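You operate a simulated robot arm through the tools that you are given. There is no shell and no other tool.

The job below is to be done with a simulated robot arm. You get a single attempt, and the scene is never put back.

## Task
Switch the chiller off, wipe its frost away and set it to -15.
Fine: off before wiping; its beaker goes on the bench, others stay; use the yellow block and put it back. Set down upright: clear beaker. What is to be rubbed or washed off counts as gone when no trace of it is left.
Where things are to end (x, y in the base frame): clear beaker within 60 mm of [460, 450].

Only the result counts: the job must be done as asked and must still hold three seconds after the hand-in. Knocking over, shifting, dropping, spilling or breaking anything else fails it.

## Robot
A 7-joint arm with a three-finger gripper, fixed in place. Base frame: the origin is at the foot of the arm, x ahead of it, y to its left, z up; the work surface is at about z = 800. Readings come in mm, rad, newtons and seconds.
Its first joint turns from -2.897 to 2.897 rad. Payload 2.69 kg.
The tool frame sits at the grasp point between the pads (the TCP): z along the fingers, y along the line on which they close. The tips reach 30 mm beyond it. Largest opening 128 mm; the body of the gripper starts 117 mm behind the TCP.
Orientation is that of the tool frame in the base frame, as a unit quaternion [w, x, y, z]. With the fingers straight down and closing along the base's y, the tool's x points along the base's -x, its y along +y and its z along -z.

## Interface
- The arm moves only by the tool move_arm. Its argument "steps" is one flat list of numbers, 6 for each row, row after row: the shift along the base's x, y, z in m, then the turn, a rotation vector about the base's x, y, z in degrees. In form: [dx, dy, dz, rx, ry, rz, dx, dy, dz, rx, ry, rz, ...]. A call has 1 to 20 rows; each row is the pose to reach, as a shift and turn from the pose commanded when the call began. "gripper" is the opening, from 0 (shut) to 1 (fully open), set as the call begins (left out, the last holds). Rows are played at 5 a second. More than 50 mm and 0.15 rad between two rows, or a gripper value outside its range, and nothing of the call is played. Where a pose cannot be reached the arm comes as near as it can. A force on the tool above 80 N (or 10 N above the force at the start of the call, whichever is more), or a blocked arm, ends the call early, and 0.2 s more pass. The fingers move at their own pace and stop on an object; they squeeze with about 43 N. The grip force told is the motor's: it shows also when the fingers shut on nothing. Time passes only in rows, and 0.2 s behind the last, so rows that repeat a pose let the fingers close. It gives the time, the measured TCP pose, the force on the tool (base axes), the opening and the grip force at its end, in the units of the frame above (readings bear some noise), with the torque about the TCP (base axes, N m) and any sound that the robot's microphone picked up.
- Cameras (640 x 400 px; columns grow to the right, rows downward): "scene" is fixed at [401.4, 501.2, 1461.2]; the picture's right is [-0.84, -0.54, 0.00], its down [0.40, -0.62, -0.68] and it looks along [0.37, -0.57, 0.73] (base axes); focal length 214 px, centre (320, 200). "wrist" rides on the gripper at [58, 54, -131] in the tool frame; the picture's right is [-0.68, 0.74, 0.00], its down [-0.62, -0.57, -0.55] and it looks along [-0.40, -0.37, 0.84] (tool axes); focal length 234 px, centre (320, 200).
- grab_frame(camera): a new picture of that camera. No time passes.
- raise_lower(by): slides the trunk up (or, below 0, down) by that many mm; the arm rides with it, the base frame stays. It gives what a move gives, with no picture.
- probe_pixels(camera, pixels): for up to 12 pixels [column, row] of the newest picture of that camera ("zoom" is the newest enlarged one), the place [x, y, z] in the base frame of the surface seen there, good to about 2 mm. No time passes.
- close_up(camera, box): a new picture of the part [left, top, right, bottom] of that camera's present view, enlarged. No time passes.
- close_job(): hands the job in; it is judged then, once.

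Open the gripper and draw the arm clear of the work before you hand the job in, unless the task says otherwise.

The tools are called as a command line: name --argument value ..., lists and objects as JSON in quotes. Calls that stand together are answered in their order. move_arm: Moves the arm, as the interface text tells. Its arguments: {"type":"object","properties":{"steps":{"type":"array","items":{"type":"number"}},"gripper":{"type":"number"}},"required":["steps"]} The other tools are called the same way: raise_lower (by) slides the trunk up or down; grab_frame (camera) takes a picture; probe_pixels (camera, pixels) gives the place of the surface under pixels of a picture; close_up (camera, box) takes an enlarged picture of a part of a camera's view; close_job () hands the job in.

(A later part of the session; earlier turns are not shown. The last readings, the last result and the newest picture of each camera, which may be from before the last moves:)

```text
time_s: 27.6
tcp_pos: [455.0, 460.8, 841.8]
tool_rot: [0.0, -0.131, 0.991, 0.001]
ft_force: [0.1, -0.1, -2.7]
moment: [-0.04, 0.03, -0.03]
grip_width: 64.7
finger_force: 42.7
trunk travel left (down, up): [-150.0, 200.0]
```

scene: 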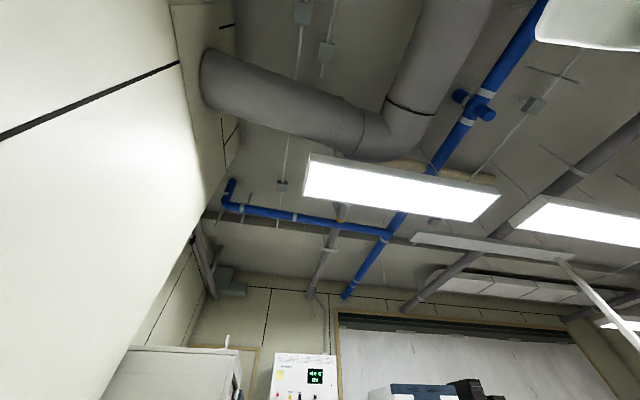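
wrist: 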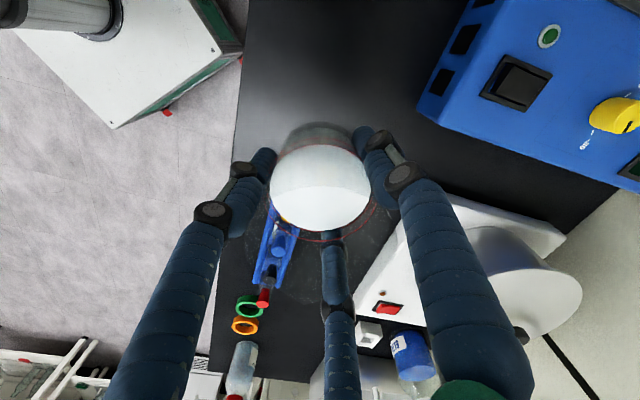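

The force still reads the beaker's weight, so it is not yet down. I lower further in 1 mm steps.

move_arm --steps '[0, 0, -0.001, 0, 0, 0, 0, 0, -0.002, 0, 0, 0, 0, 0, -0.002, 0, 0, 0]'

grab_frame --camera "wrist"

probe_pixels --camera "wrist" --pixels '[[319, 190], [300, 185], [345, 160]]'

```text
time_s: 28.4
tcp_pos: [455.3, 459.2, 841.8]
tool_rot: [0.0, -0.13, 0.991, 0.003]
ft_force: [-0.1, -4.2, 24.3]
moment: [-0.41, 0.33, -0.05]
grip_width: 64.9
finger_force: 43.3
trunk travel left (down, up): [-150.0, 200.0]
```

```text
taken
```

wrist: 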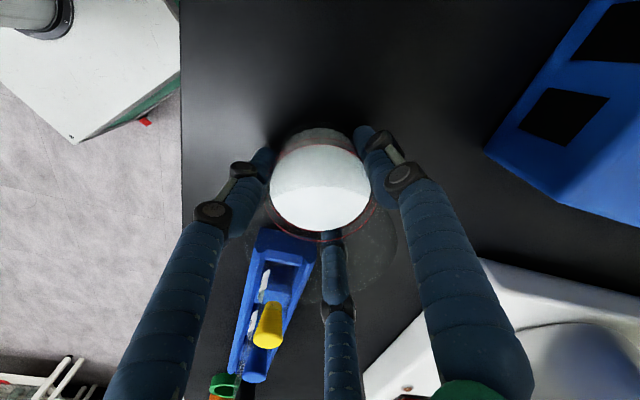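

```text
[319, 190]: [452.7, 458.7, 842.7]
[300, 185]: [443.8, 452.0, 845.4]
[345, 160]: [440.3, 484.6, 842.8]
```

The beaker is on the bench (24 N upward push). I ease up 1 mm, open to about 92 mm, then rise straight up.

move_arm --steps '[0, 0, 0.001, 0, 0, 0, 0, 0, 0.001, 0, 0, 0]'

move_arm --steps '[0, 0, 0, 0, 0, 0, 0, 0, 0, 0, 0, 0, 0, 0, 0, 0, 0, 0, 0, 0, 0.02, 0, 0, 0, 0, 0, 0.05, 0, 0, 0, 0, 0, 0.09, 0, 0, 0, 0, 0, 0.13, 0, 0, 0, 0, 0, 0.17, 0, 0, 0, 0, 0, 0.21, 0, 0, 0]' --gripper 0.72

grab_frame --camera "wrist"

```text
time_s: 29.0
tcp_pos: [454.7, 460.8, 841.8]
tool_rot: [0.001, -0.131, 0.991, 0.002]
ft_force: [5.9, -3.7, 17.2]
moment: [-0.04, -0.31, -0.08]
grip_width: 64.7
finger_force: 43.3
trunk travel left (down, up): [-150.0, 200.0]
```

```text
time_s: 31.0
tcp_pos: [453.6, 462.3, 1053.8]
tool_rot: [-0.001, -0.131, 0.991, 0.001]
ft_force: [-0.4, -0.1, 0.3]
moment: [0.0, 0.04, -0.02]
grip_width: 92.4
finger_force: 0.1
trunk travel left (down, up): [-150.0, 200.0]
```

```text
taken
```

wrist: 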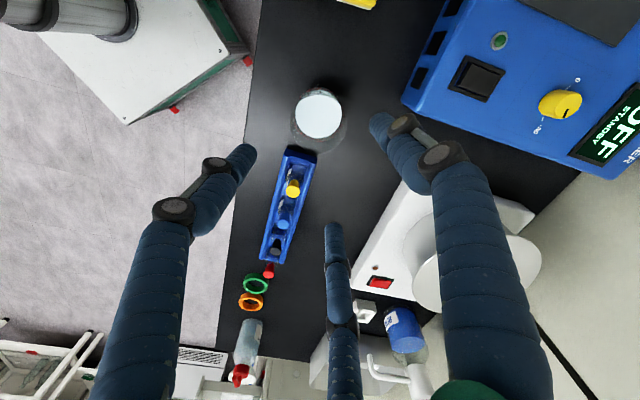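

The beaker stands on the bench at (319,113). I probe its place and the yellow block.

probe_pixels --camera "wrist" --pixels '[[319, 113], [305, 103], [333, 122], [294, 120], [345, 125], [355, 3], [318, 140]]'

close_up --camera "wrist" --box '[260, 60, 380, 180]'

```text
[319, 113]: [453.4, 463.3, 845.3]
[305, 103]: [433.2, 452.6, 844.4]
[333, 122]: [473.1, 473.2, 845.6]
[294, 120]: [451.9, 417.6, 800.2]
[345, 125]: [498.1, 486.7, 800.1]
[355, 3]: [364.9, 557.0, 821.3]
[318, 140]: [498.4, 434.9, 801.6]
```

```text
3.33 times, centred on (320, 120) of wrist
```

zoom: 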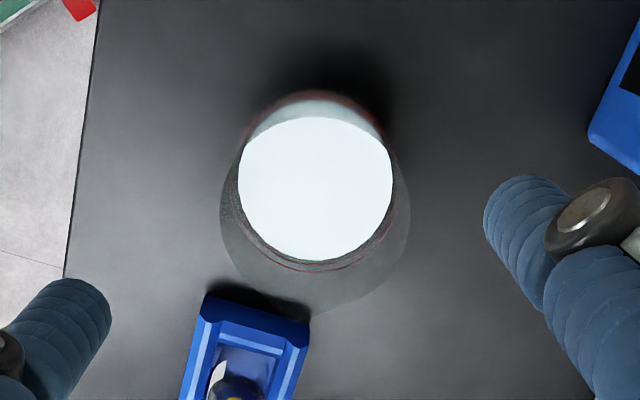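

The beaker is at (453,463), upright and within the zone. Next I fly to above the yellow block at about (330,565), turning the hand to match the bench's 45° direction.

move_arm --steps '[-0.031, 0.026, 0, 0, 0, 7.5, -0.062, 0.052, 0, 0, 0, 15, -0.093, 0.078, 0, 0, 0, 22.5, -0.124, 0.103, 0, 0, 0, 30, -0.124, 0.103, 0, 0, 0, 30]' --gripper 1

grab_frame --camera "wrist"

```text
time_s: 32.2
tcp_pos: [330.1, 566.2, 1050.5]
tool_rot: [-0.001, -0.383, 0.924, 0.002]
ft_force: [-0.2, 0.5, 0.5]
moment: [-0.04, -0.02, -0.01]
grip_width: 127.9
finger_force: 0.0
trunk travel left (down, up): [-150.0, 200.0]
```

```text
taken
```

wrist: 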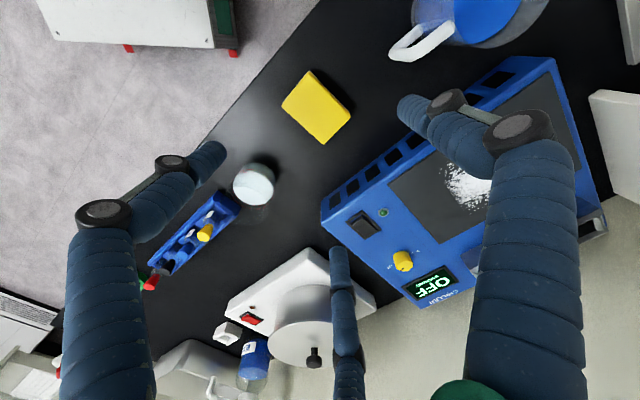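

The block is at (316,106). I enlarge it and probe its corners and the jug's handle next to it.

close_up --camera "wrist" --box '[260, 55, 380, 160]'

probe_pixels --camera "wrist" --pixels '[[393, 56], [405, 40], [316, 106], [430, 30], [392, 50], [400, 58]]'

```text
3.81 times, centred on (320, 108) of wrist
```

zoom: 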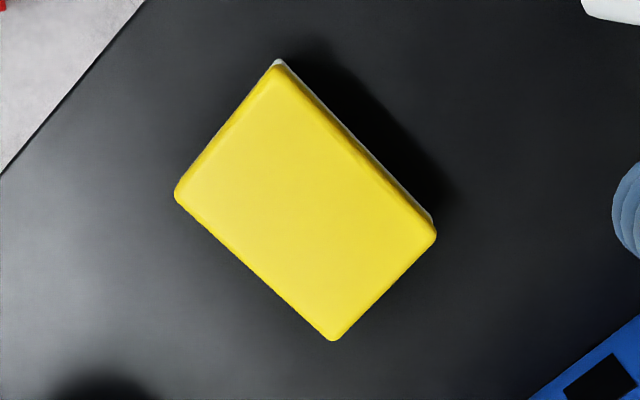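

```text
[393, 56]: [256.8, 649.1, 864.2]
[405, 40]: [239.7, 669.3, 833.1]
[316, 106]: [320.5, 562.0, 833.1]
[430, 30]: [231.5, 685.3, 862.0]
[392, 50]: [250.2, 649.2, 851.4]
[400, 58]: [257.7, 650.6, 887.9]
```

probe_pixels --camera "zoom" --pixels '[[186, 190], [275, 78], [428, 232], [332, 328], [305, 205], [230, 135], [350, 150], [255, 260], [380, 285], [178, 196], [434, 240], [333, 340]]'

```text
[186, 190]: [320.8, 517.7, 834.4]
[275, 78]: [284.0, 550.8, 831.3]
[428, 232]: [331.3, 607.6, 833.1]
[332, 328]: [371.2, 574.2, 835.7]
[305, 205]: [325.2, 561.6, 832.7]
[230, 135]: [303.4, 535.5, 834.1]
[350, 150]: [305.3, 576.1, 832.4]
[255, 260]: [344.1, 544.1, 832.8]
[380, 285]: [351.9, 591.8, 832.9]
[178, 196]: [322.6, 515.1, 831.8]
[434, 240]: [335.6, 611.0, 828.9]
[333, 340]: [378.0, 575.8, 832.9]
```

The block's top is 76 x 52 mm centred at about (327.5,563), its long axis at 50°, top z 833. I align the hand to its short side (5.4° more), open to 96 mm and go down to TCP z about 835.

move_arm --steps '[-0.002, -0.0025, -0.03, 0, 0, 5.4, -0.002, -0.0025, -0.07, 0, 0, 5.4, -0.002, -0.0025, -0.11, 0, 0, 5.4, -0.002, -0.0025, -0.15, 0, 0, 5.4, -0.002, -0.0025, -0.18, 0, 0, 5.4, -0.002, -0.0025, -0.2, 0, 0, 5.4, -0.002, -0.0025, -0.2, 0, 0, 5.4]' --gripper 0.75

grab_frame --camera "wrist"

```text
time_s: 33.8
tcp_pos: [327.6, 562.2, 851.3]
tool_rot: [0.001, -0.426, 0.905, 0.002]
ft_force: [5.7, -0.9, 16.4]
moment: [0.11, -0.88, -0.12]
grip_width: 105.5
finger_force: 6.1
trunk travel left (down, up): [-150.0, 200.0]
```

```text
taken
```

wrist: 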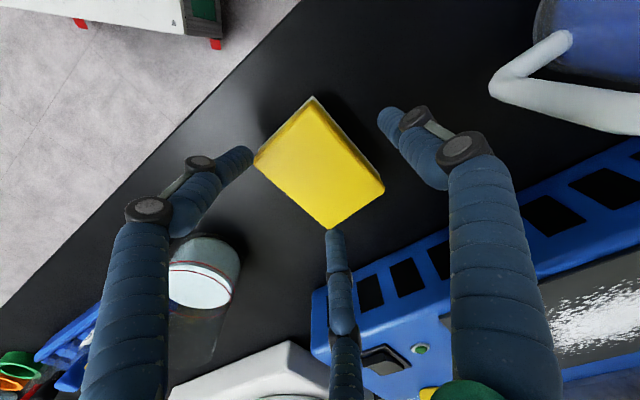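

A force of 16 N and width 105.5 mm show two fingers touching the block's corners: the hand really has three fingers 120° apart. I open fully in place, then rise.

move_arm --steps '[0, 0, 0, 0, 0, 0, 0, 0, 0, 0, 0, 0, 0, 0, 0.01, 0, 0, 0, 0, 0, 0.04, 0, 0, 0, 0, 0, 0.08, 0, 0, 0, 0, 0, 0.12, 0, 0, 0, 0, 0, 0.16, 0, 0, 0, 0, 0, 0.2, 0, 0, 0, 0, 0, 0.2, 0, 0, 0]' --gripper 1

grab_frame --camera "wrist"

close_up --camera "wrist" --box '[260, 55, 380, 160]'

```text
time_s: 35.8
tcp_pos: [325.6, 559.6, 1051.6]
tool_rot: [-0.001, -0.425, 0.905, 0.002]
ft_force: [-0.2, -1.4, 0.6]
moment: [0.02, -0.02, -0.04]
grip_width: 128.3
finger_force: 0.2
trunk travel left (down, up): [-150.0, 200.0]
```

```text
taken
```

wrist: 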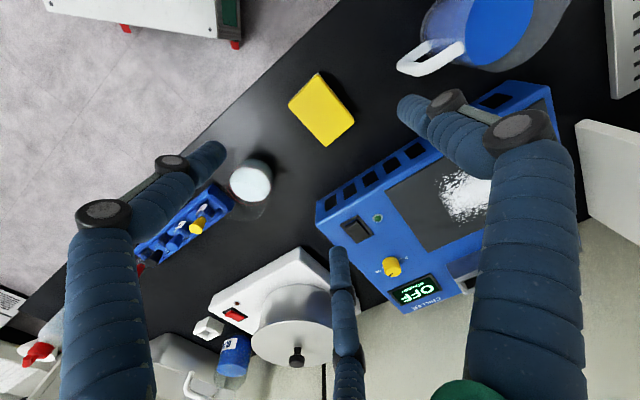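

```text
3.81 times, centred on (320, 108) of wrist
```

zoom: 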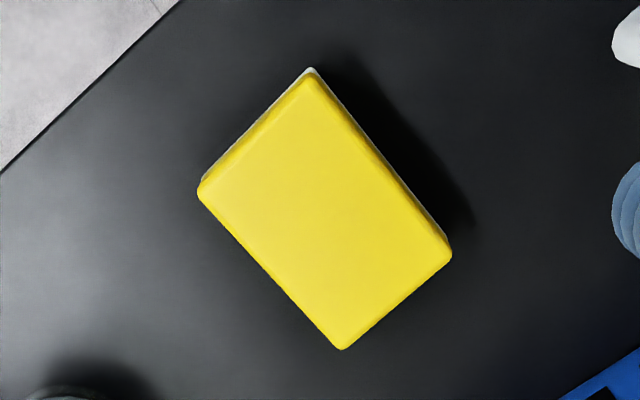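

The block still lies flat. I probe its corners again to see whether it was shifted.

probe_pixels --camera "zoom" --pixels '[[207, 192], [308, 85], [440, 250], [342, 340], [322, 210], [199, 192], [342, 349], [451, 254], [255, 135], [385, 165], [265, 265], [395, 300]]'

```text
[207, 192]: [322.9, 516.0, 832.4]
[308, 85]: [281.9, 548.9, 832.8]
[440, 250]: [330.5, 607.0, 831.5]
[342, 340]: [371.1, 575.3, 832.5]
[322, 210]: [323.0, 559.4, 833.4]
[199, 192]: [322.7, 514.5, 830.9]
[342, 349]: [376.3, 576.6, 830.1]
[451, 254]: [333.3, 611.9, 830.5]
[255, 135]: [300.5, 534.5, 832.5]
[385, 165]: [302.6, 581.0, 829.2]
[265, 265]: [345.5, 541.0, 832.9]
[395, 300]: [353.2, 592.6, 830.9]
```

The block is within 2 mm of where it was. For the three fingers I put the TCP 9 mm off its centre, at about (335.5,557), so one finger meets one long side and two the other, and go down fully open.

move_arm --steps '[0.007, -0.004, -0.02, 0, 0, 0, 0.007, -0.004, -0.06, 0, 0, 0, 0.007, -0.004, -0.1, 0, 0, 0, 0.007, -0.004, -0.14, 0, 0, 0, 0.007, -0.004, -0.175, 0, 0, 0, 0.007, -0.004, -0.2, 0, 0, 0, 0.007, -0.004, -0.2, 0, 0, 0]' --gripper 1

grab_frame --camera "wrist"

```text
time_s: 37.4
tcp_pos: [335.9, 557.4, 849.4]
tool_rot: [-0.001, -0.425, 0.905, 0.002]
ft_force: [-0.7, 0.3, 0.4]
moment: [-0.02, 0.01, 0.0]
grip_width: 128.1
finger_force: 0.0
trunk travel left (down, up): [-150.0, 200.0]
```

```text
taken
```

wrist: 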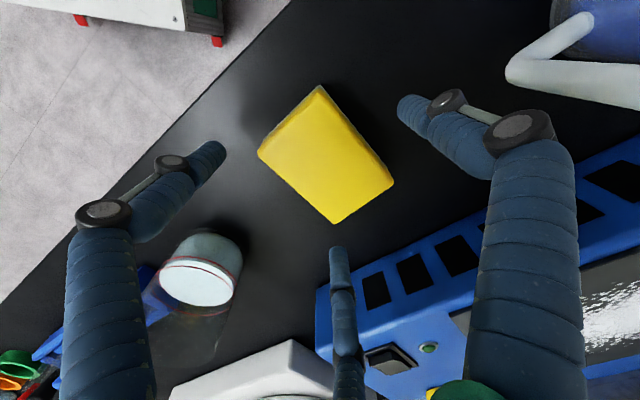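

No contact, and the three fingers surround the block's two long sides. I go down the last 14 mm and close.

move_arm --steps '[0, 0, -0.007, 0, 0, 0, 0, 0, -0.014, 0, 0, 0, 0, 0, -0.014, 0, 0, 0]'

move_arm --steps '[0, 0, 0, 0, 0, 0, 0, 0, 0, 0, 0, 0, 0, 0, 0, 0, 0, 0, 0, 0, 0, 0, 0, 0, 0, 0, 0, 0, 0, 0]' --gripper 0

grab_frame --camera "wrist"

```text
time_s: 38.2
tcp_pos: [334.6, 556.0, 835.5]
tool_rot: [-0.001, -0.426, 0.905, 0.002]
ft_force: [0.4, 0.2, -0.4]
moment: [0.04, 0.01, 0.01]
grip_width: 128.3
finger_force: 0.1
trunk travel left (down, up): [-150.0, 200.0]
```

```text
time_s: 39.4
tcp_pos: [336.9, 554.8, 835.8]
tool_rot: [0.0, -0.425, 0.905, 0.001]
ft_force: [0.1, 0.4, 4.2]
moment: [-0.07, 0.06, 0.05]
grip_width: 73.8
finger_force: 43.3
trunk travel left (down, up): [-150.0, 200.0]
```

```text
taken
```

wrist: 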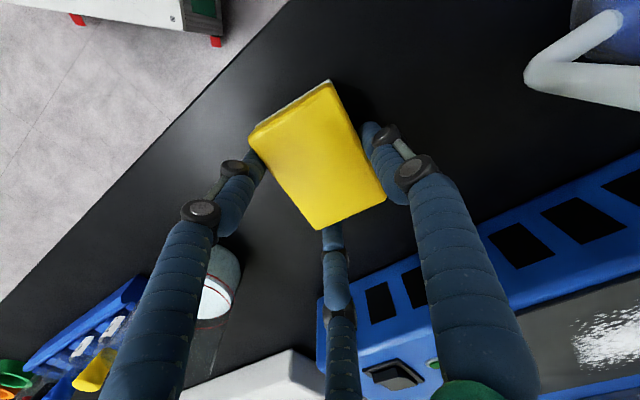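

Gripped at 73.8 mm as predicted, but the block turned a few degrees in the grip. I probe its corners to know its pose in the hand.

close_up --camera "wrist" --box '[230, 65, 410, 245]'

probe_pixels --camera "wrist" --pixels '[[251, 137], [327, 88], [383, 193], [320, 227], [315, 160], [250, 133], [386, 197], [318, 230]]'

```text
2.22 times, centred on (320, 155) of wrist
```

zoom: 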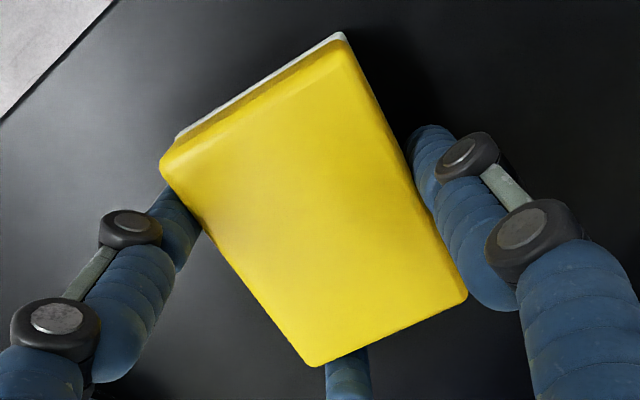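

```text
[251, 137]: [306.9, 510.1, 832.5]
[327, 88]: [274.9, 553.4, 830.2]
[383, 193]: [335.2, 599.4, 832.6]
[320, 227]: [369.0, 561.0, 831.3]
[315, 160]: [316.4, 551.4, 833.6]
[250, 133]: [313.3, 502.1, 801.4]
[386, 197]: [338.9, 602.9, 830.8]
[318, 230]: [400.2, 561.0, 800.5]
```

The block is held with one finger on each long side and one near a short end, turned about -11.5° against its first pose; I'll correct for that when putting it back. I lift it and check that the grip holds.

move_arm --steps '[0, 0, 0.005, 0, 0, 0, 0, 0, 0.015, 0, 0, 0, 0, 0, 0.03, 0, 0, 0, 0, 0, 0.06, 0, 0, 0, 0, 0, 0.1, 0, 0, 0, 0, 0, 0.14, 0, 0, 0, 0, 0, 0.18, 0, 0, 0, 0, 0, 0.18, 0, 0, 0]'

grab_frame --camera "wrist"

probe_pixels --camera "wrist" --pixels '[[251, 137], [327, 88], [383, 193], [320, 227], [315, 160]]'

```text
time_s: 41.2
tcp_pos: [333.9, 557.0, 1016.2]
tool_rot: [-0.002, -0.426, 0.905, 0.001]
ft_force: [-0.9, -1.0, 0.2]
moment: [0.03, -0.04, -0.05]
grip_width: 73.6
finger_force: 43.2
trunk travel left (down, up): [-150.0, 200.0]
```

```text
taken
```

wrist: 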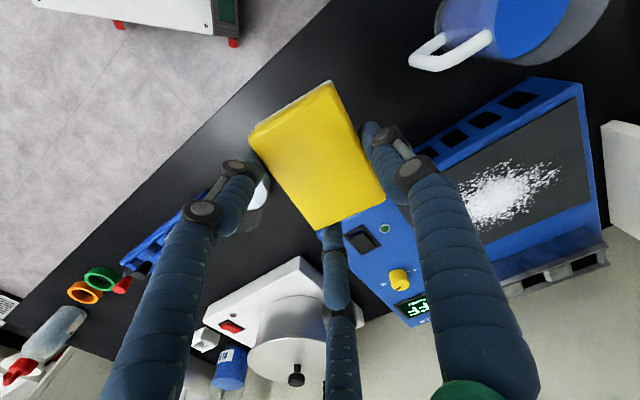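

```text
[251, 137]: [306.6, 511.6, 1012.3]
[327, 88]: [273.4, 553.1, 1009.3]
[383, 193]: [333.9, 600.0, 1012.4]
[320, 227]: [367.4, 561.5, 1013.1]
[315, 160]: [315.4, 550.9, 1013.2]
```

The block is held firmly and level. I enlarge the frost patch and probe its outline.

close_up --camera "wrist" --box '[400, 80, 620, 280]'

probe_pixels --camera "wrist" --pixels '[[450, 170], [480, 225], [560, 175], [500, 160], [555, 160], [520, 225], [455, 190], [545, 155], [497, 190], [588, 190], [580, 85], [480, 240]]'

```text
2.00 times, centred on (510, 180) of wrist
```

zoom: 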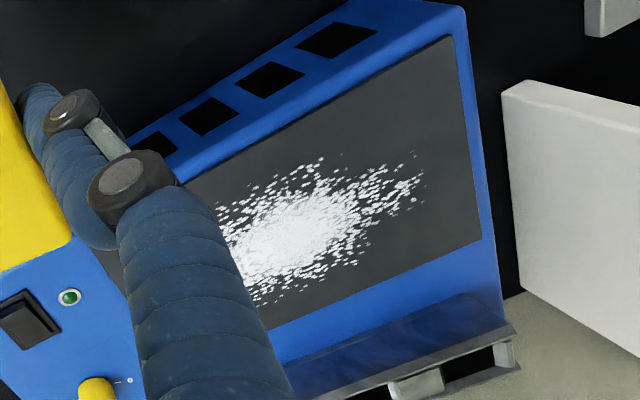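

```text
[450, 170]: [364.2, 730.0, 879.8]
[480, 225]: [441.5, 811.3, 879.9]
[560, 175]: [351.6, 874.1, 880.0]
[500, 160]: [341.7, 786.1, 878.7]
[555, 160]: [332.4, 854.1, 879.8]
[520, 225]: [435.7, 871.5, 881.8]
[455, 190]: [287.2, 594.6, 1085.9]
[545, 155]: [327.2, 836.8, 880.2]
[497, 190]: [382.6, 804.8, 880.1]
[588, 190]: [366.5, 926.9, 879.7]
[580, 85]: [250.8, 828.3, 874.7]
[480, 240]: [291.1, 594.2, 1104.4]
```

The finger hides the near part of the frost. I shift the hand 70 mm to the right side (−y) and 40 mm up to see the whole patch.

move_arm --steps '[-0.005, -0.035, 0.02, 0, 0, 0, -0.01, -0.07, 0.04, 0, 0, 0, -0.01, -0.07, 0.04, 0, 0, 0]'

close_up --camera "wrist" --box '[420, 60, 640, 280]'

```text
time_s: 42.0
tcp_pos: [322.2, 485.1, 1054.8]
tool_rot: [0.0, -0.426, 0.905, 0.001]
ft_force: [0.0, -0.8, 0.0]
moment: [0.12, -0.02, 0.0]
grip_width: 73.3
finger_force: 42.8
trunk travel left (down, up): [-150.0, 200.0]
```

```text
1.82 times, centred on (530, 170) of wrist
```

zoom: 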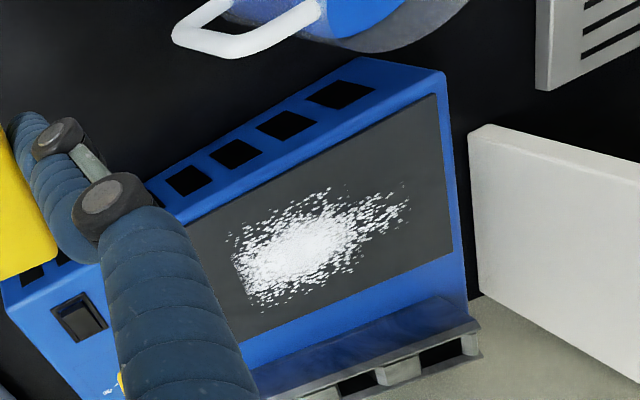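

The whole frost patch is visible now. I probe its outline and the plate's edges in this enlarged view.

probe_pixels --camera "zoom" --pixels '[[232, 225], [330, 187], [405, 185], [410, 205], [355, 260], [300, 300], [255, 310], [240, 280], [300, 250], [234, 250], [270, 315], [400, 220]]'

probe_pixels --camera "zoom" --pixels '[[438, 97], [452, 250], [265, 330], [190, 215], [225, 295], [378, 62], [440, 72], [400, 330], [350, 345], [470, 130], [482, 290], [330, 240]]'

```text
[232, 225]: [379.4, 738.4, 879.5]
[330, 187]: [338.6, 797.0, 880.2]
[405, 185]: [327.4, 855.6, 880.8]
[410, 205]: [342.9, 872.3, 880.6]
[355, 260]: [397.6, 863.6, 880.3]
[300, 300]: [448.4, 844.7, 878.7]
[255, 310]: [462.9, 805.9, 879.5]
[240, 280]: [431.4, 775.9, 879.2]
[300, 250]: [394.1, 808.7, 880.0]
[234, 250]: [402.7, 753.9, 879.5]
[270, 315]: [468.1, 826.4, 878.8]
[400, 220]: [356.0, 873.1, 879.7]
```

```text
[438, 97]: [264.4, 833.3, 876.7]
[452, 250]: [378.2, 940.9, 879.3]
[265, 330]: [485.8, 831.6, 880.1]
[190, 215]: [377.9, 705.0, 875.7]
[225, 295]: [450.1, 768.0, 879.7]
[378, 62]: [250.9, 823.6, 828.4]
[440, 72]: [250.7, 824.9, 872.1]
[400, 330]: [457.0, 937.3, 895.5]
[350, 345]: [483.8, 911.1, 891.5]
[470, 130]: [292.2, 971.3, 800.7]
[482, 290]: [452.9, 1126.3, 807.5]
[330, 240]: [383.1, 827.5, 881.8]
```

The frost spans about u 788–918, v −378…−240 in the chiller's own 45° axes (u along x+y, v along x−y), all on the raised plate at z 880. I carry the block over the plate's far-left part, turn it 6.5° to line up with the chiller, and come down to 20 mm above.

move_arm --steps '[0.0012, 0.045, 0, 0, 0, 1, 0.0025, 0.09, 0, 0, 0, 2, 0.0037, 0.135, 0, 0, 0, 3, 0.005, 0.18, 0, 0, 0, 4, 0.0062, 0.225, 0, 0, 0, 5, 0.0074, 0.27, 0, 0, 0, 6, 0.0086, 0.315, 0, 0, 0, 6.5, 0.0098, 0.36, 0, 0, 0, 6.5, 0.0098, 0.36, -0.04, 0, 0, 6.5, 0.0098, 0.36, -0.08, 0, 0, 6.5, 0.0098, 0.36, -0.11, 0, 0, 6.5, 0.0098, 0.36, -0.12, 0, 0, 6.5, 0.0098, 0.36, -0.12, 0, 0, 6.5]'

grab_frame --camera "wrist"

```text
time_s: 44.8
tcp_pos: [335.1, 848.0, 938.0]
tool_rot: [0.0, -0.477, 0.879, 0.002]
ft_force: [0.3, -0.9, -1.1]
moment: [0.03, 0.0, 0.0]
grip_width: 73.2
finger_force: 42.9
trunk travel left (down, up): [-150.0, 200.0]
```

```text
taken
```

wrist: 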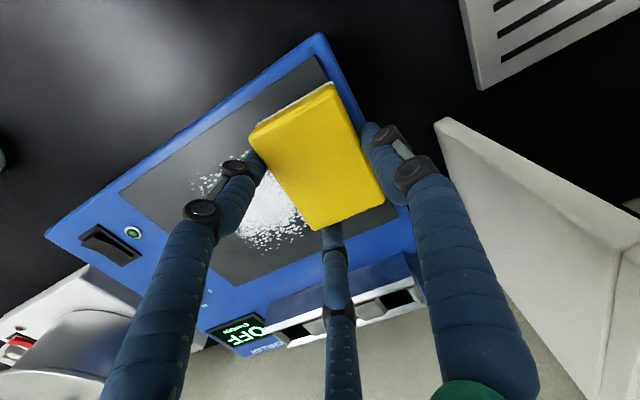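

The block hovers over the plate's far end. I probe its corners to confirm its place before pressing down.

probe_pixels --camera "wrist" --pixels '[[251, 137], [327, 90], [383, 196], [320, 226], [315, 160], [425, 285], [400, 318], [330, 70], [250, 270]]'

```text
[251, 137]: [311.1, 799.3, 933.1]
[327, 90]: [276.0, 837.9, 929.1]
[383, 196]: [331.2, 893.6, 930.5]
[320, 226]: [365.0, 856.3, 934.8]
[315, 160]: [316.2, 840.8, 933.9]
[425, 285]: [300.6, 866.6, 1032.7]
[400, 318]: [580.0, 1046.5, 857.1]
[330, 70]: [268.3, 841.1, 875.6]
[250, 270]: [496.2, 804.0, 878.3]
```

The block is level and placed as planned, its bottom about 20 mm above the plate. I lower it slowly onto the plate watching the force.

move_arm --steps '[0, 0, -0.01, 0, 0, 0, 0, 0, -0.016, 0, 0, 0, 0, 0, -0.018, 0, 0, 0, 0, 0, -0.02, 0, 0, 0]'

```text
time_s: 45.8
tcp_pos: [336.4, 847.2, 916.6]
tool_rot: [-0.001, -0.476, 0.879, 0.002]
ft_force: [0.1, 0.2, -1.0]
moment: [0.01, -0.02, 0.0]
grip_width: 72.8
finger_force: 43.3
trunk travel left (down, up): [-150.0, 200.0]
```

No contact yet at TCP z 916.6. I go on down by 1 mm steps.

move_arm --steps '[0, 0, -0.001, 0, 0, 0, 0, 0, -0.002, 0, 0, 0]'

```text
time_s: 46.4
tcp_pos: [334.7, 846.9, 916.7]
tool_rot: [0.0, -0.476, 0.879, 0.002]
ft_force: [0.8, 0.1, 2.2]
moment: [-0.07, -0.06, 0.04]
grip_width: 73.0
finger_force: 43.1
trunk travel left (down, up): [-150.0, 200.0]
```

Contact begins (2.2 N). I press 1.5 mm more for a light wiping force.

move_arm --steps '[0, 0, -0.001, 0, 0, 0, 0, 0, -0.0015, 0, 0, 0]'

```text
time_s: 47.0
tcp_pos: [335.0, 847.7, 915.1]
tool_rot: [0.001, -0.477, 0.879, 0.002]
ft_force: [-1.8, -4.3, 15.1]
moment: [-0.56, 0.41, 0.18]
grip_width: 72.5
finger_force: 42.7
trunk travel left (down, up): [-150.0, 200.0]
```

About 15 N of pressing force. I make the first stroke along the plate toward the panel (+v) by 140 mm, and back.

move_arm --steps '[0.0141, -0.0141, 0, 0, 0, 0, 0.0283, -0.0283, 0, 0, 0, 0, 0.0424, -0.0424, 0, 0, 0, 0, 0.0566, -0.0566, 0, 0, 0, 0, 0.0707, -0.0707, 0, 0, 0, 0, 0.0849, -0.0849, 0, 0, 0, 0, 0.099, -0.099, 0, 0, 0, 0]'

grab_frame --camera "wrist"

```text
time_s: 48.6
tcp_pos: [433.5, 749.6, 915.4]
tool_rot: [0.002, -0.476, 0.879, 0.003]
ft_force: [-6.7, 7.6, 43.7]
moment: [-0.48, 1.07, -0.08]
grip_width: 72.4
finger_force: 43.0
trunk travel left (down, up): [-150.0, 200.0]
```

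```text
taken
```

wrist: 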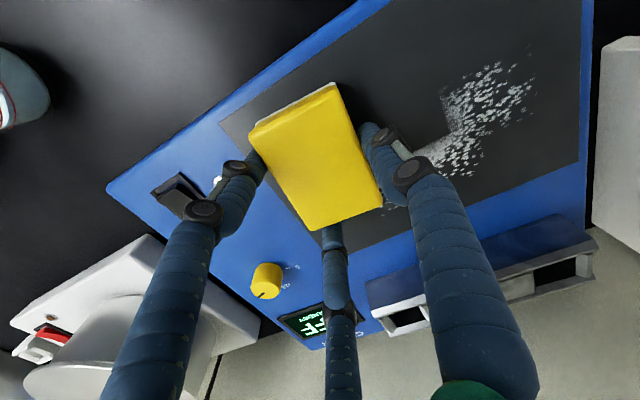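

The stroke cleared its swath; the force rose to 44 N, so I ease up 1 mm. I shift 50 mm along +u and stroke back toward the far end.

move_arm --steps '[0.0118, 0.0118, 0.001, 0, 0, 0, 0.0236, 0.0236, 0.001, 0, 0, 0, 0.0354, 0.0354, 0.001, 0, 0, 0, 0.0213, 0.0495, 0.001, 0, 0, 0, 0.0071, 0.0637, 0.001, 0, 0, 0, -0.007, 0.0778, 0.001, 0, 0, 0, -0.0212, 0.092, 0.001, 0, 0, 0, -0.0353, 0.1061, 0.001, 0, 0, 0, -0.0495, 0.1203, 0.001, 0, 0, 0, -0.0636, 0.1344, 0.001, 0, 0, 0]'

grab_frame --camera "wrist"

```text
time_s: 50.8
tcp_pos: [367.8, 883.7, 914.8]
tool_rot: [-0.001, -0.476, 0.879, 0.001]
ft_force: [-2.1, -0.4, 4.1]
moment: [-0.13, 0.04, -0.05]
grip_width: 72.0
finger_force: 43.4
trunk travel left (down, up): [-150.0, 200.0]
```

```text
taken
```

wrist: 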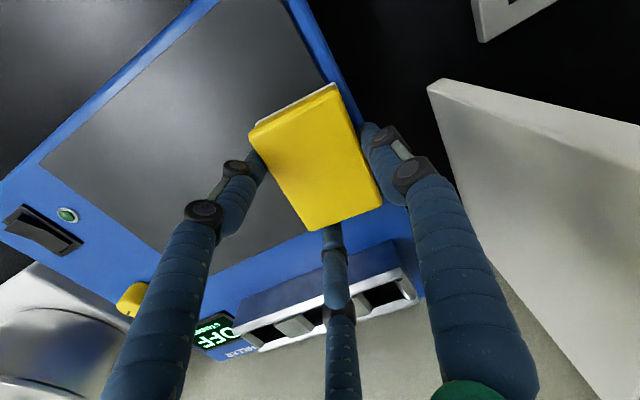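

The view shows no frost left on the uncovered plate; force here is 4 N. I make a further overlapping pass 20 mm further along +u back to the panel side.

move_arm --steps '[0.0141, 0.0141, -0.0005, 0, 0, 0, 0.0282, 0, -0.0005, 0, 0, 0, 0.0424, -0.0142, -0.0005, 0, 0, 0, 0.0565, -0.0283, 0, 0, 0, 0, 0.0707, -0.0425, 0, 0, 0, 0, 0.0848, -0.0566, 0, 0, 0, 0, 0.099, -0.0708, 0, 0, 0, 0, 0.1131, -0.0849, 0, 0, 0, 0, 0.095, -0.103, 0, 0, 0, 0, 0.077, -0.121, 0, 0, 0, 0, 0.059, -0.139, 0, 0, 0, 0]'

grab_frame --camera "wrist"

```text
time_s: 53.2
tcp_pos: [429.0, 742.3, 914.8]
tool_rot: [-0.001, -0.476, 0.879, 0.001]
ft_force: [-1.0, -0.3, 6.5]
moment: [-0.31, 0.04, -0.02]
grip_width: 72.2
finger_force: 42.6
trunk travel left (down, up): [-150.0, 200.0]
```

```text
taken
```

wrist: 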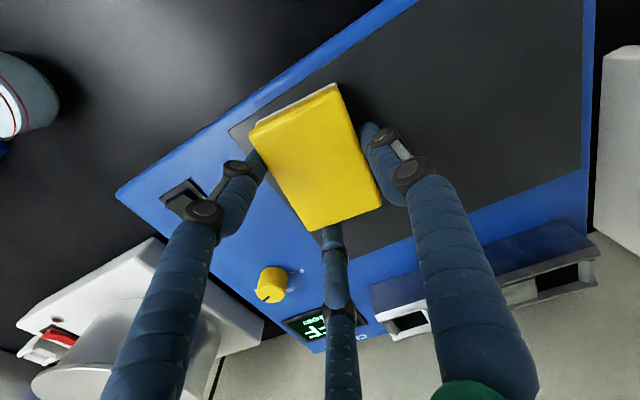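

The plate looks clean now. I make one last pass over the first swath back to the far end, then lift off by 80 mm and inspect.

move_arm --steps '[-0.0141, 0.0141, 0, 0, 0, 0, -0.0283, 0.0283, 0, 0, 0, 0, -0.0424, 0.0424, 0, 0, 0, 0, -0.0566, 0.0566, 0, 0, 0, 0, -0.0707, 0.0707, 0, 0, 0, 0, -0.0849, 0.0849, 0, 0, 0, 0, -0.099, 0.099, 0, 0, 0, 0, -0.099, 0.099, 0.01, 0, 0, 0, -0.099, 0.099, 0.04, 0, 0, 0, -0.099, 0.099, 0.08, 0, 0, 0, -0.099, 0.099, 0.1, 0, 0, 0, -0.099, 0.099, 0.1, 0, 0, 0]'

grab_frame --camera "wrist"

close_up --camera "wrist" --box '[80, 20, 400, 300]'

```text
time_s: 55.8
tcp_pos: [328.1, 842.6, 1014.8]
tool_rot: [-0.001, -0.476, 0.879, 0.002]
ft_force: [0.7, -0.5, -0.6]
moment: [0.03, -0.02, -0.01]
grip_width: 71.7
finger_force: 43.3
trunk travel left (down, up): [-150.0, 200.0]
```

```text
taken
```

wrist: 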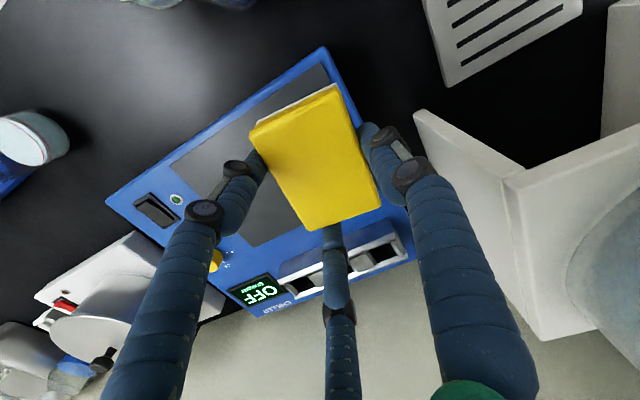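

```text
1.43 times, centred on (240, 160) of wrist
```

zoom: 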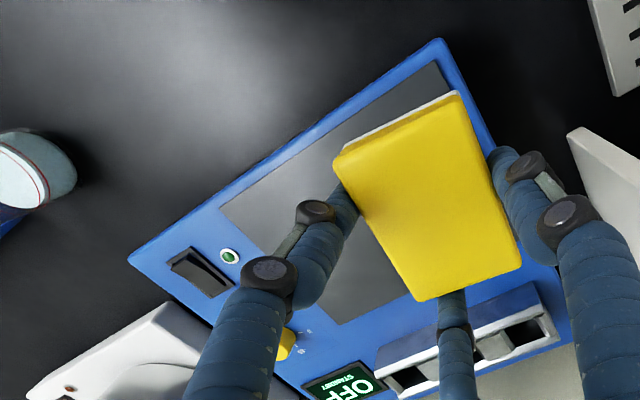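

The visible plate is free of frost. I carry the block back to the earlier viewing spot to inspect the entire plate.

move_arm --steps '[0, -0.01, 0.042, 0, 0, 0, -0.001, -0.055, 0.042, 0, 0, 0, -0.001, -0.1, 0.042, 0, 0, 0, -0.002, -0.145, 0.042, 0, 0, 0, -0.002, -0.19, 0.042, 0, 0, 0, -0.003, -0.235, 0.042, 0, 0, 0, -0.003, -0.28, 0.042, 0, 0, 0, -0.004, -0.325, 0.042, 0, 0, 0, -0.005, -0.356, 0.042, 0, 0, 0, -0.005, -0.356, 0.042, 0, 0, 0]'

grab_frame --camera "wrist"

close_up --camera "wrist" --box '[420, 60, 640, 280]'

```text
time_s: 58.0
tcp_pos: [325.2, 485.0, 1058.6]
tool_rot: [0.0, -0.477, 0.879, 0.002]
ft_force: [-0.1, -0.3, -0.5]
moment: [0.05, 0.02, 0.02]
grip_width: 71.5
finger_force: 43.3
trunk travel left (down, up): [-150.0, 200.0]
```

```text
taken
```

wrist: 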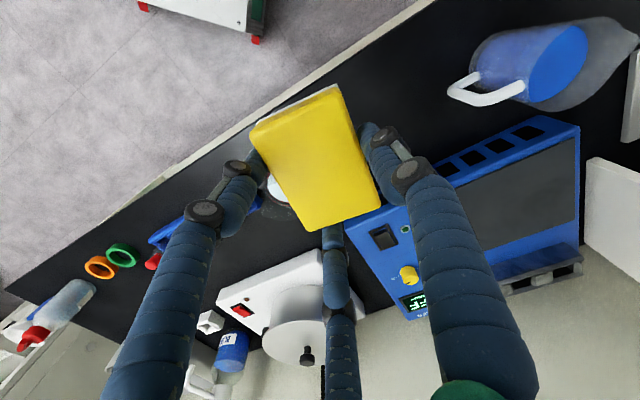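

```text
1.82 times, centred on (530, 170) of wrist
```

zoom: 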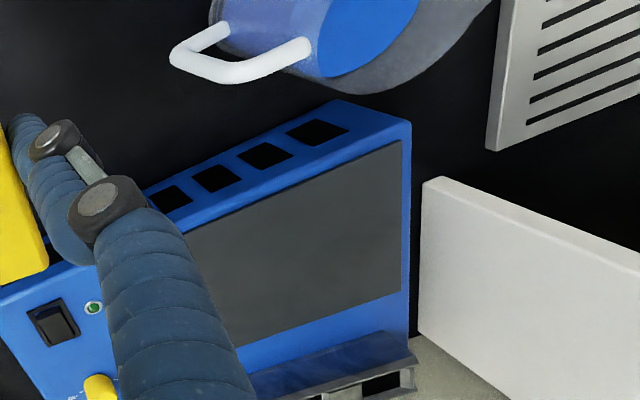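

The plate appears clean; I enlarge it further to check for faint traces.

close_up --camera "wrist" --box '[470, 140, 590, 250]'

probe_pixels --camera "wrist" --pixels '[[252, 137], [327, 92], [379, 196], [318, 228], [314, 160], [250, 131], [337, 86], [381, 205], [312, 232]]'

```text
3.64 times, centred on (530, 195) of wrist
```

zoom: 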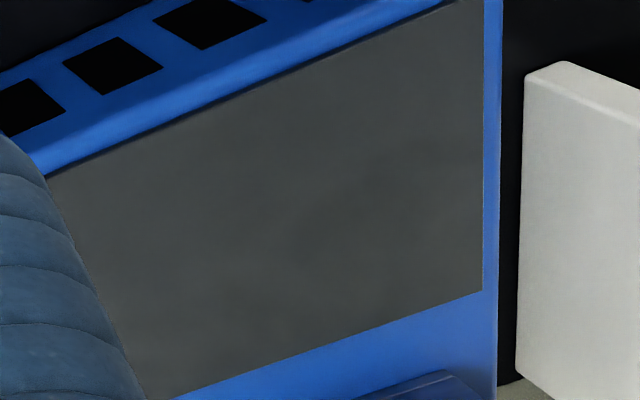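

```text
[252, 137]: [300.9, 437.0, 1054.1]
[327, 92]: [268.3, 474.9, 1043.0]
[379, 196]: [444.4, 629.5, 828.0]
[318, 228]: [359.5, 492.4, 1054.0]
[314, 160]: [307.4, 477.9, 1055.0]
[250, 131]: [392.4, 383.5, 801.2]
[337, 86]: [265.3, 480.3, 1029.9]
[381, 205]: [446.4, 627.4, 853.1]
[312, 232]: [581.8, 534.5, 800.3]
```

No trace of frost is seen. Now I look closely at the block in the hand to work out its pose for putting it back.

close_up --camera "wrist" --box '[230, 65, 410, 245]'

probe_pixels --camera "zoom" --pixels '[[168, 165], [345, 60], [448, 290], [308, 360], [310, 200], [180, 175], [340, 80], [440, 280], [310, 345], [345, 50], [453, 285], [163, 160]]'

```text
2.22 times, centred on (320, 155) of wrist
```

zoom: 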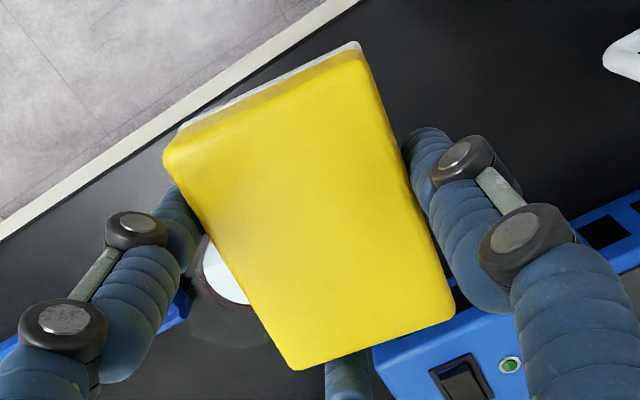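

```text
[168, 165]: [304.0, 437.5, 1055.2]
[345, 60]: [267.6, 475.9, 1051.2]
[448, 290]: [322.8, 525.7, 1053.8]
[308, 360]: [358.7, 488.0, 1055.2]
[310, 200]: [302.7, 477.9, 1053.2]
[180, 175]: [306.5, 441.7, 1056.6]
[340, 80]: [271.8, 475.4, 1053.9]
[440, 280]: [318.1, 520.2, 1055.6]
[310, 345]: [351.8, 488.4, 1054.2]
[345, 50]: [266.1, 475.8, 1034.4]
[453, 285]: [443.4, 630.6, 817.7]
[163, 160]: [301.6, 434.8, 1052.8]
```

The block's centre in the hand is at (313,481.7) and its angle 42.3°, versus (327,562) and 49.7° at first. I move by (13.3, 81.7) mm, turn 7.4° and come down to about 10 mm above the bench.

move_arm --steps '[0.0066, 0.041, 0, 0, 0, 3.7, 0.0133, 0.0817, 0, 0, 0, 7.4, 0.0133, 0.0817, -0.04, 0, 0, 7.4, 0.0133, 0.0817, -0.08, 0, 0, 7.4, 0.0133, 0.0817, -0.12, 0, 0, 7.4, 0.0133, 0.0817, -0.16, 0, 0, 7.4, 0.0133, 0.0817, -0.19, 0, 0, 7.4, 0.0133, 0.0817, -0.205, 0, 0, 7.4, 0.0133, 0.0817, -0.21, 0, 0, 7.4, 0.0133, 0.0817, -0.21, 0, 0, 7.4]'

close_up --camera "wrist" --box '[230, 65, 410, 245]'

probe_pixels --camera "zoom" --pixels '[[168, 165], [345, 60], [448, 290], [308, 360], [310, 200], [180, 175], [340, 80], [440, 280], [310, 345]]'

```text
time_s: 60.2
tcp_pos: [337.8, 569.9, 846.9]
tool_rot: [-0.001, -0.531, 0.847, 0.001]
ft_force: [-0.8, 0.0, 0.0]
moment: [0.0, 0.0, -0.01]
grip_width: 71.3
finger_force: 43.1
trunk travel left (down, up): [-150.0, 200.0]
```

```text
2.22 times, centred on (320, 155) of wrist
```

zoom: 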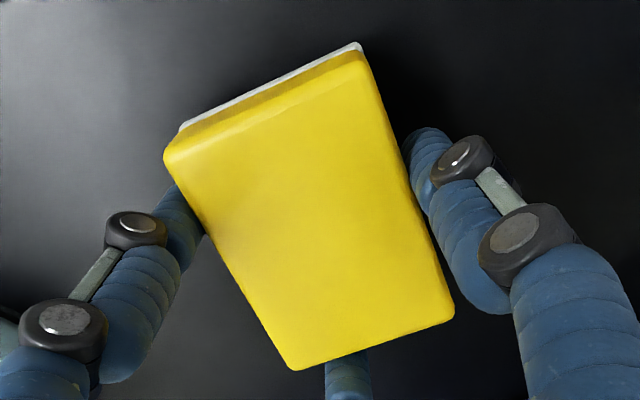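

```text
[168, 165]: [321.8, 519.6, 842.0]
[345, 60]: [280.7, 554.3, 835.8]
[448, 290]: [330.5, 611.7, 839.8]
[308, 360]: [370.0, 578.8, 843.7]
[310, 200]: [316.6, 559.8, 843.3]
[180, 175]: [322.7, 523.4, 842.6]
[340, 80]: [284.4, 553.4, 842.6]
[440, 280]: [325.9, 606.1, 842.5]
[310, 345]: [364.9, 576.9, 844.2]
```

The block is now within 4 mm of its first place and its angle matches (about 50°). I correct by (+1,−4) mm and lower to the bench in small steps.

move_arm --steps '[0.001, -0.004, -0.003, 0, 0, 0, 0.001, -0.004, -0.006, 0, 0, 0, 0.001, -0.004, -0.008, 0, 0, 0, 0.001, -0.004, -0.009, 0, 0, 0, 0.001, -0.004, -0.0095, 0, 0, 0]'

```text
time_s: 61.4
tcp_pos: [338.9, 562.8, 836.7]
tool_rot: [-0.001, -0.532, 0.847, 0.001]
ft_force: [0.8, -0.9, -1.6]
moment: [-0.02, -0.01, 0.03]
grip_width: 71.3
finger_force: 43.1
trunk travel left (down, up): [-150.0, 200.0]
```

No contact yet. I lower further by 1 mm steps.

move_arm --steps '[0, 0, -0.001, 0, 0, 0, 0, 0, -0.0015, 0, 0, 0]'

```text
time_s: 62.0
tcp_pos: [338.3, 563.2, 836.6]
tool_rot: [-0.001, -0.533, 0.846, 0.001]
ft_force: [-0.2, 0.1, -0.4]
moment: [-0.04, 0.02, -0.01]
grip_width: 71.3
finger_force: 43.3
trunk travel left (down, up): [-150.0, 200.0]
```

move_arm --steps '[0, 0, -0.001, 0, 0, 0, 0, 0, -0.0015, 0, 0, 0]'

```text
time_s: 62.6
tcp_pos: [340.0, 562.9, 836.1]
tool_rot: [0.0, -0.533, 0.846, 0.002]
ft_force: [-1.7, -2.1, 14.5]
moment: [-0.72, 0.2, 0.0]
grip_width: 71.0
finger_force: 43.1
trunk travel left (down, up): [-150.0, 200.0]
```

The block touches the bench (14.5 N). I open the fingers, hold, then rise straight up.

move_arm --steps '[0, 0, 0.001, 0, 0, 0, 0, 0, 0.001, 0, 0, 0, 0, 0, 0.001, 0, 0, 0, 0, 0, 0.015, 0, 0, 0, 0, 0, 0.045, 0, 0, 0, 0, 0, 0.085, 0, 0, 0, 0, 0, 0.125, 0, 0, 0, 0, 0, 0.165, 0, 0, 0, 0, 0, 0.205, 0, 0, 0, 0, 0, 0.205, 0, 0, 0]' --gripper 0.95

grab_frame --camera "wrist"

close_up --camera "wrist" --box '[260, 55, 380, 160]'

```text
time_s: 64.8
tcp_pos: [339.8, 565.3, 1038.8]
tool_rot: [-0.001, -0.533, 0.846, 0.001]
ft_force: [-0.2, 0.2, 0.5]
moment: [0.02, -0.06, -0.02]
grip_width: 121.3
finger_force: 0.1
trunk travel left (down, up): [-150.0, 200.0]
```

```text
taken
```

wrist: 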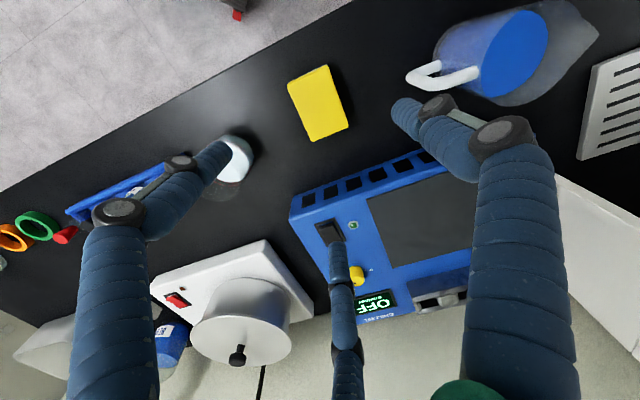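

```text
3.81 times, centred on (320, 108) of wrist
```

zoom: 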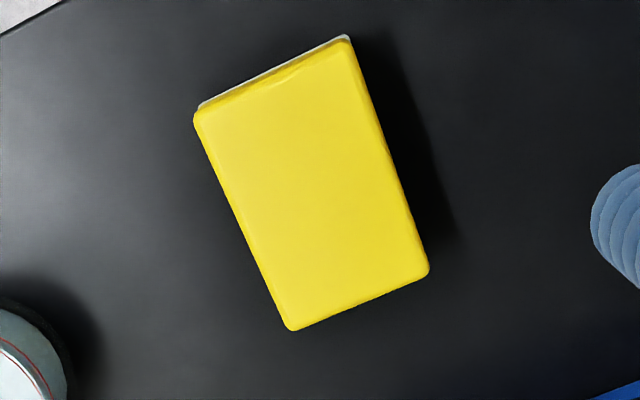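

The block lies flat on the bench. I probe its corners to compare with the first pose, and probe the plate region which is now seen fully.

probe_pixels --camera "zoom" --pixels '[[200, 125], [345, 50], [425, 268], [292, 325], [310, 190], [194, 120], [429, 272], [290, 330]]'

close_up --camera "wrist" --box '[280, 140, 480, 330]'

```text
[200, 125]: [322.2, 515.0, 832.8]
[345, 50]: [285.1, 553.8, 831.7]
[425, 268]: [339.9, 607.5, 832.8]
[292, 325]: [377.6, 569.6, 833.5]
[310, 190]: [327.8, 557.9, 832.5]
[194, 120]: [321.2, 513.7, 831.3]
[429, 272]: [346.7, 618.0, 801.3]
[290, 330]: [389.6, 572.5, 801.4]
```

```text
2.11 times, centred on (380, 235) of wrist
```

zoom: 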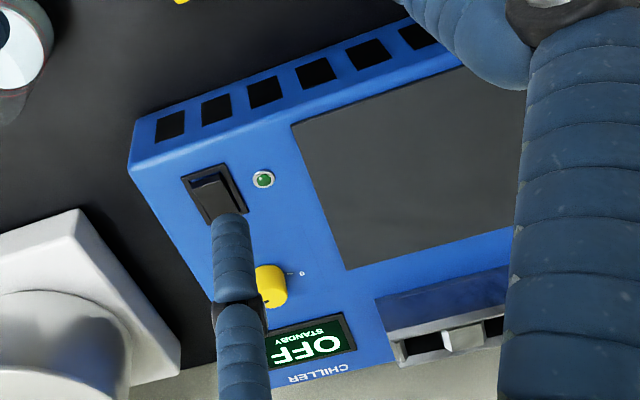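

The block is back within 5 mm and about 5° of its first pose, and the seen plate is clean. Next is the knob: I fly so that the camera is right above it, with the hand turned back to yaw 0 and fingers closed.

move_arm --steps '[0.0315, 0.0122, 0, 0, 0, -7.15, 0.063, 0.0244, 0, 0, 0, -14.3, 0.0945, 0.0366, 0, 0, 0, -21.45, 0.126, 0.0488, 0, 0, 0, -28.6, 0.1575, 0.061, 0, 0, 0, -35.75, 0.189, 0.0732, 0, 0, 0, -42.9, 0.2205, 0.0854, 0, 0, 0, -50.05, 0.252, 0.0976, -0.005, 0, 0, -57.2, 0.283, 0.1097, -0.01, 0, 0, -64.3, 0.283, 0.1097, -0.01, 0, 0, -64.3]' --gripper 0.3

grab_frame --camera "wrist"

close_up --camera "wrist" --box '[280, 10, 360, 85]'

```text
time_s: 67.0
tcp_pos: [624.5, 673.3, 1026.9]
tool_rot: [0.0, 0.001, 1.0, 0.002]
ft_force: [0.5, 0.3, -0.3]
moment: [0.02, 0.04, -0.01]
grip_width: 38.3
finger_force: 0.0
trunk travel left (down, up): [-150.0, 200.0]
```

```text
taken
```

wrist: 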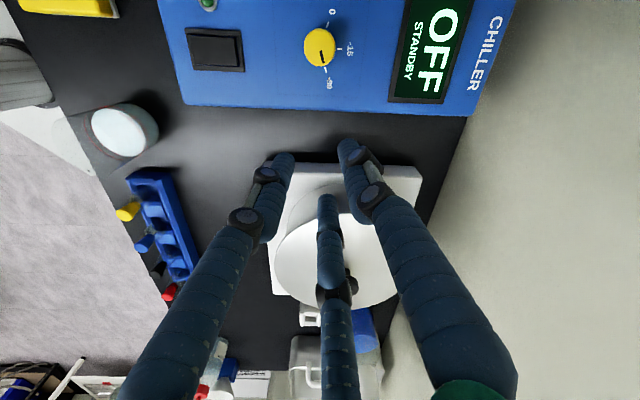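

```text
5.33 times, centred on (320, 48) of wrist
```

zoom: 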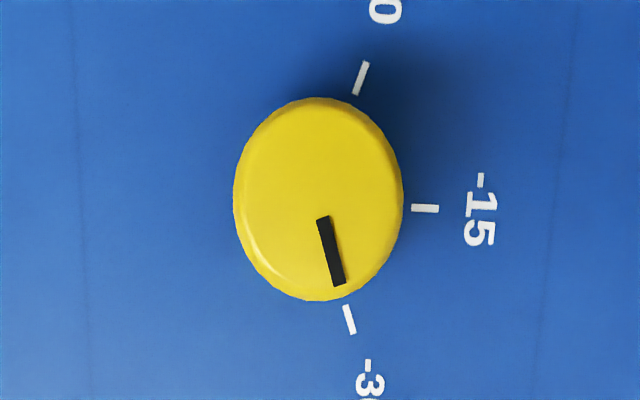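

The camera is right above the knob: ticks for 0, -15 and -30 at zoom (361,78), (426,209), (349,319), pointer toward -30. I probe them all.

probe_pixels --camera "zoom" --pixels '[[361, 78], [426, 209], [349, 319], [319, 199], [323, 220], [339, 282], [236, 200], [402, 200], [320, 100], [322, 298], [412, 209], [438, 209]]'

```text
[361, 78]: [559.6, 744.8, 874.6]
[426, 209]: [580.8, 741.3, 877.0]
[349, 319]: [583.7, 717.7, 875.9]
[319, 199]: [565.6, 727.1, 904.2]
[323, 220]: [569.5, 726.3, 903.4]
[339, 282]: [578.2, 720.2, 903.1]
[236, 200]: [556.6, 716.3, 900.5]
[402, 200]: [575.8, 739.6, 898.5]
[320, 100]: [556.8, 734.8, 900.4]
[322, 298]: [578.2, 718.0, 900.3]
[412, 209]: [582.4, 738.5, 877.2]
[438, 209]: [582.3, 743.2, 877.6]
```

The knob's axis is at about (566.5,727.3), radius 14, top z 903; -30 is at -25° and -15 at +45°, so I must turn it +70° (counter-clockwise seen from above). I move over it with the fingers opened to 64 mm and go down to TCP z 914.

move_arm --steps '[-0.028, 0.0265, 0, 0, 0, 0, -0.0565, 0.0533, 0, 0, 0, 0, -0.0565, 0.0533, -0.04, 0, 0, 0, -0.0565, 0.0533, -0.07, 0, 0, 0, -0.0565, 0.0533, -0.085, 0, 0, 0, -0.0565, 0.0533, -0.085, 0, 0, 0]' --gripper 0.5

grab_frame --camera "wrist"

```text
time_s: 68.4
tcp_pos: [567.5, 727.2, 944.8]
tool_rot: [0.001, 0.0, 1.0, 0.002]
ft_force: [-0.5, 0.7, -0.2]
moment: [0.02, -0.04, -0.01]
grip_width: 63.9
finger_force: 0.0
trunk travel left (down, up): [-150.0, 200.0]
```

```text
taken
```

wrist: 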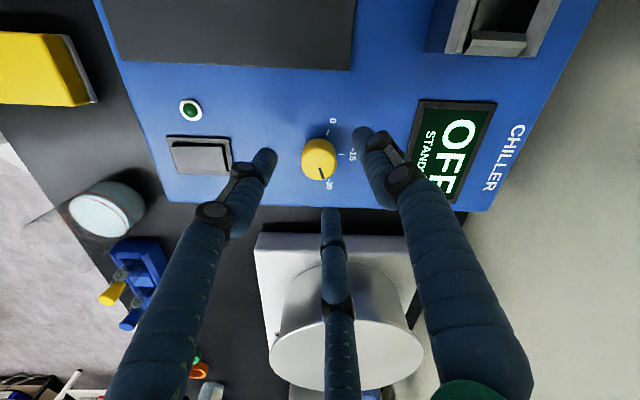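

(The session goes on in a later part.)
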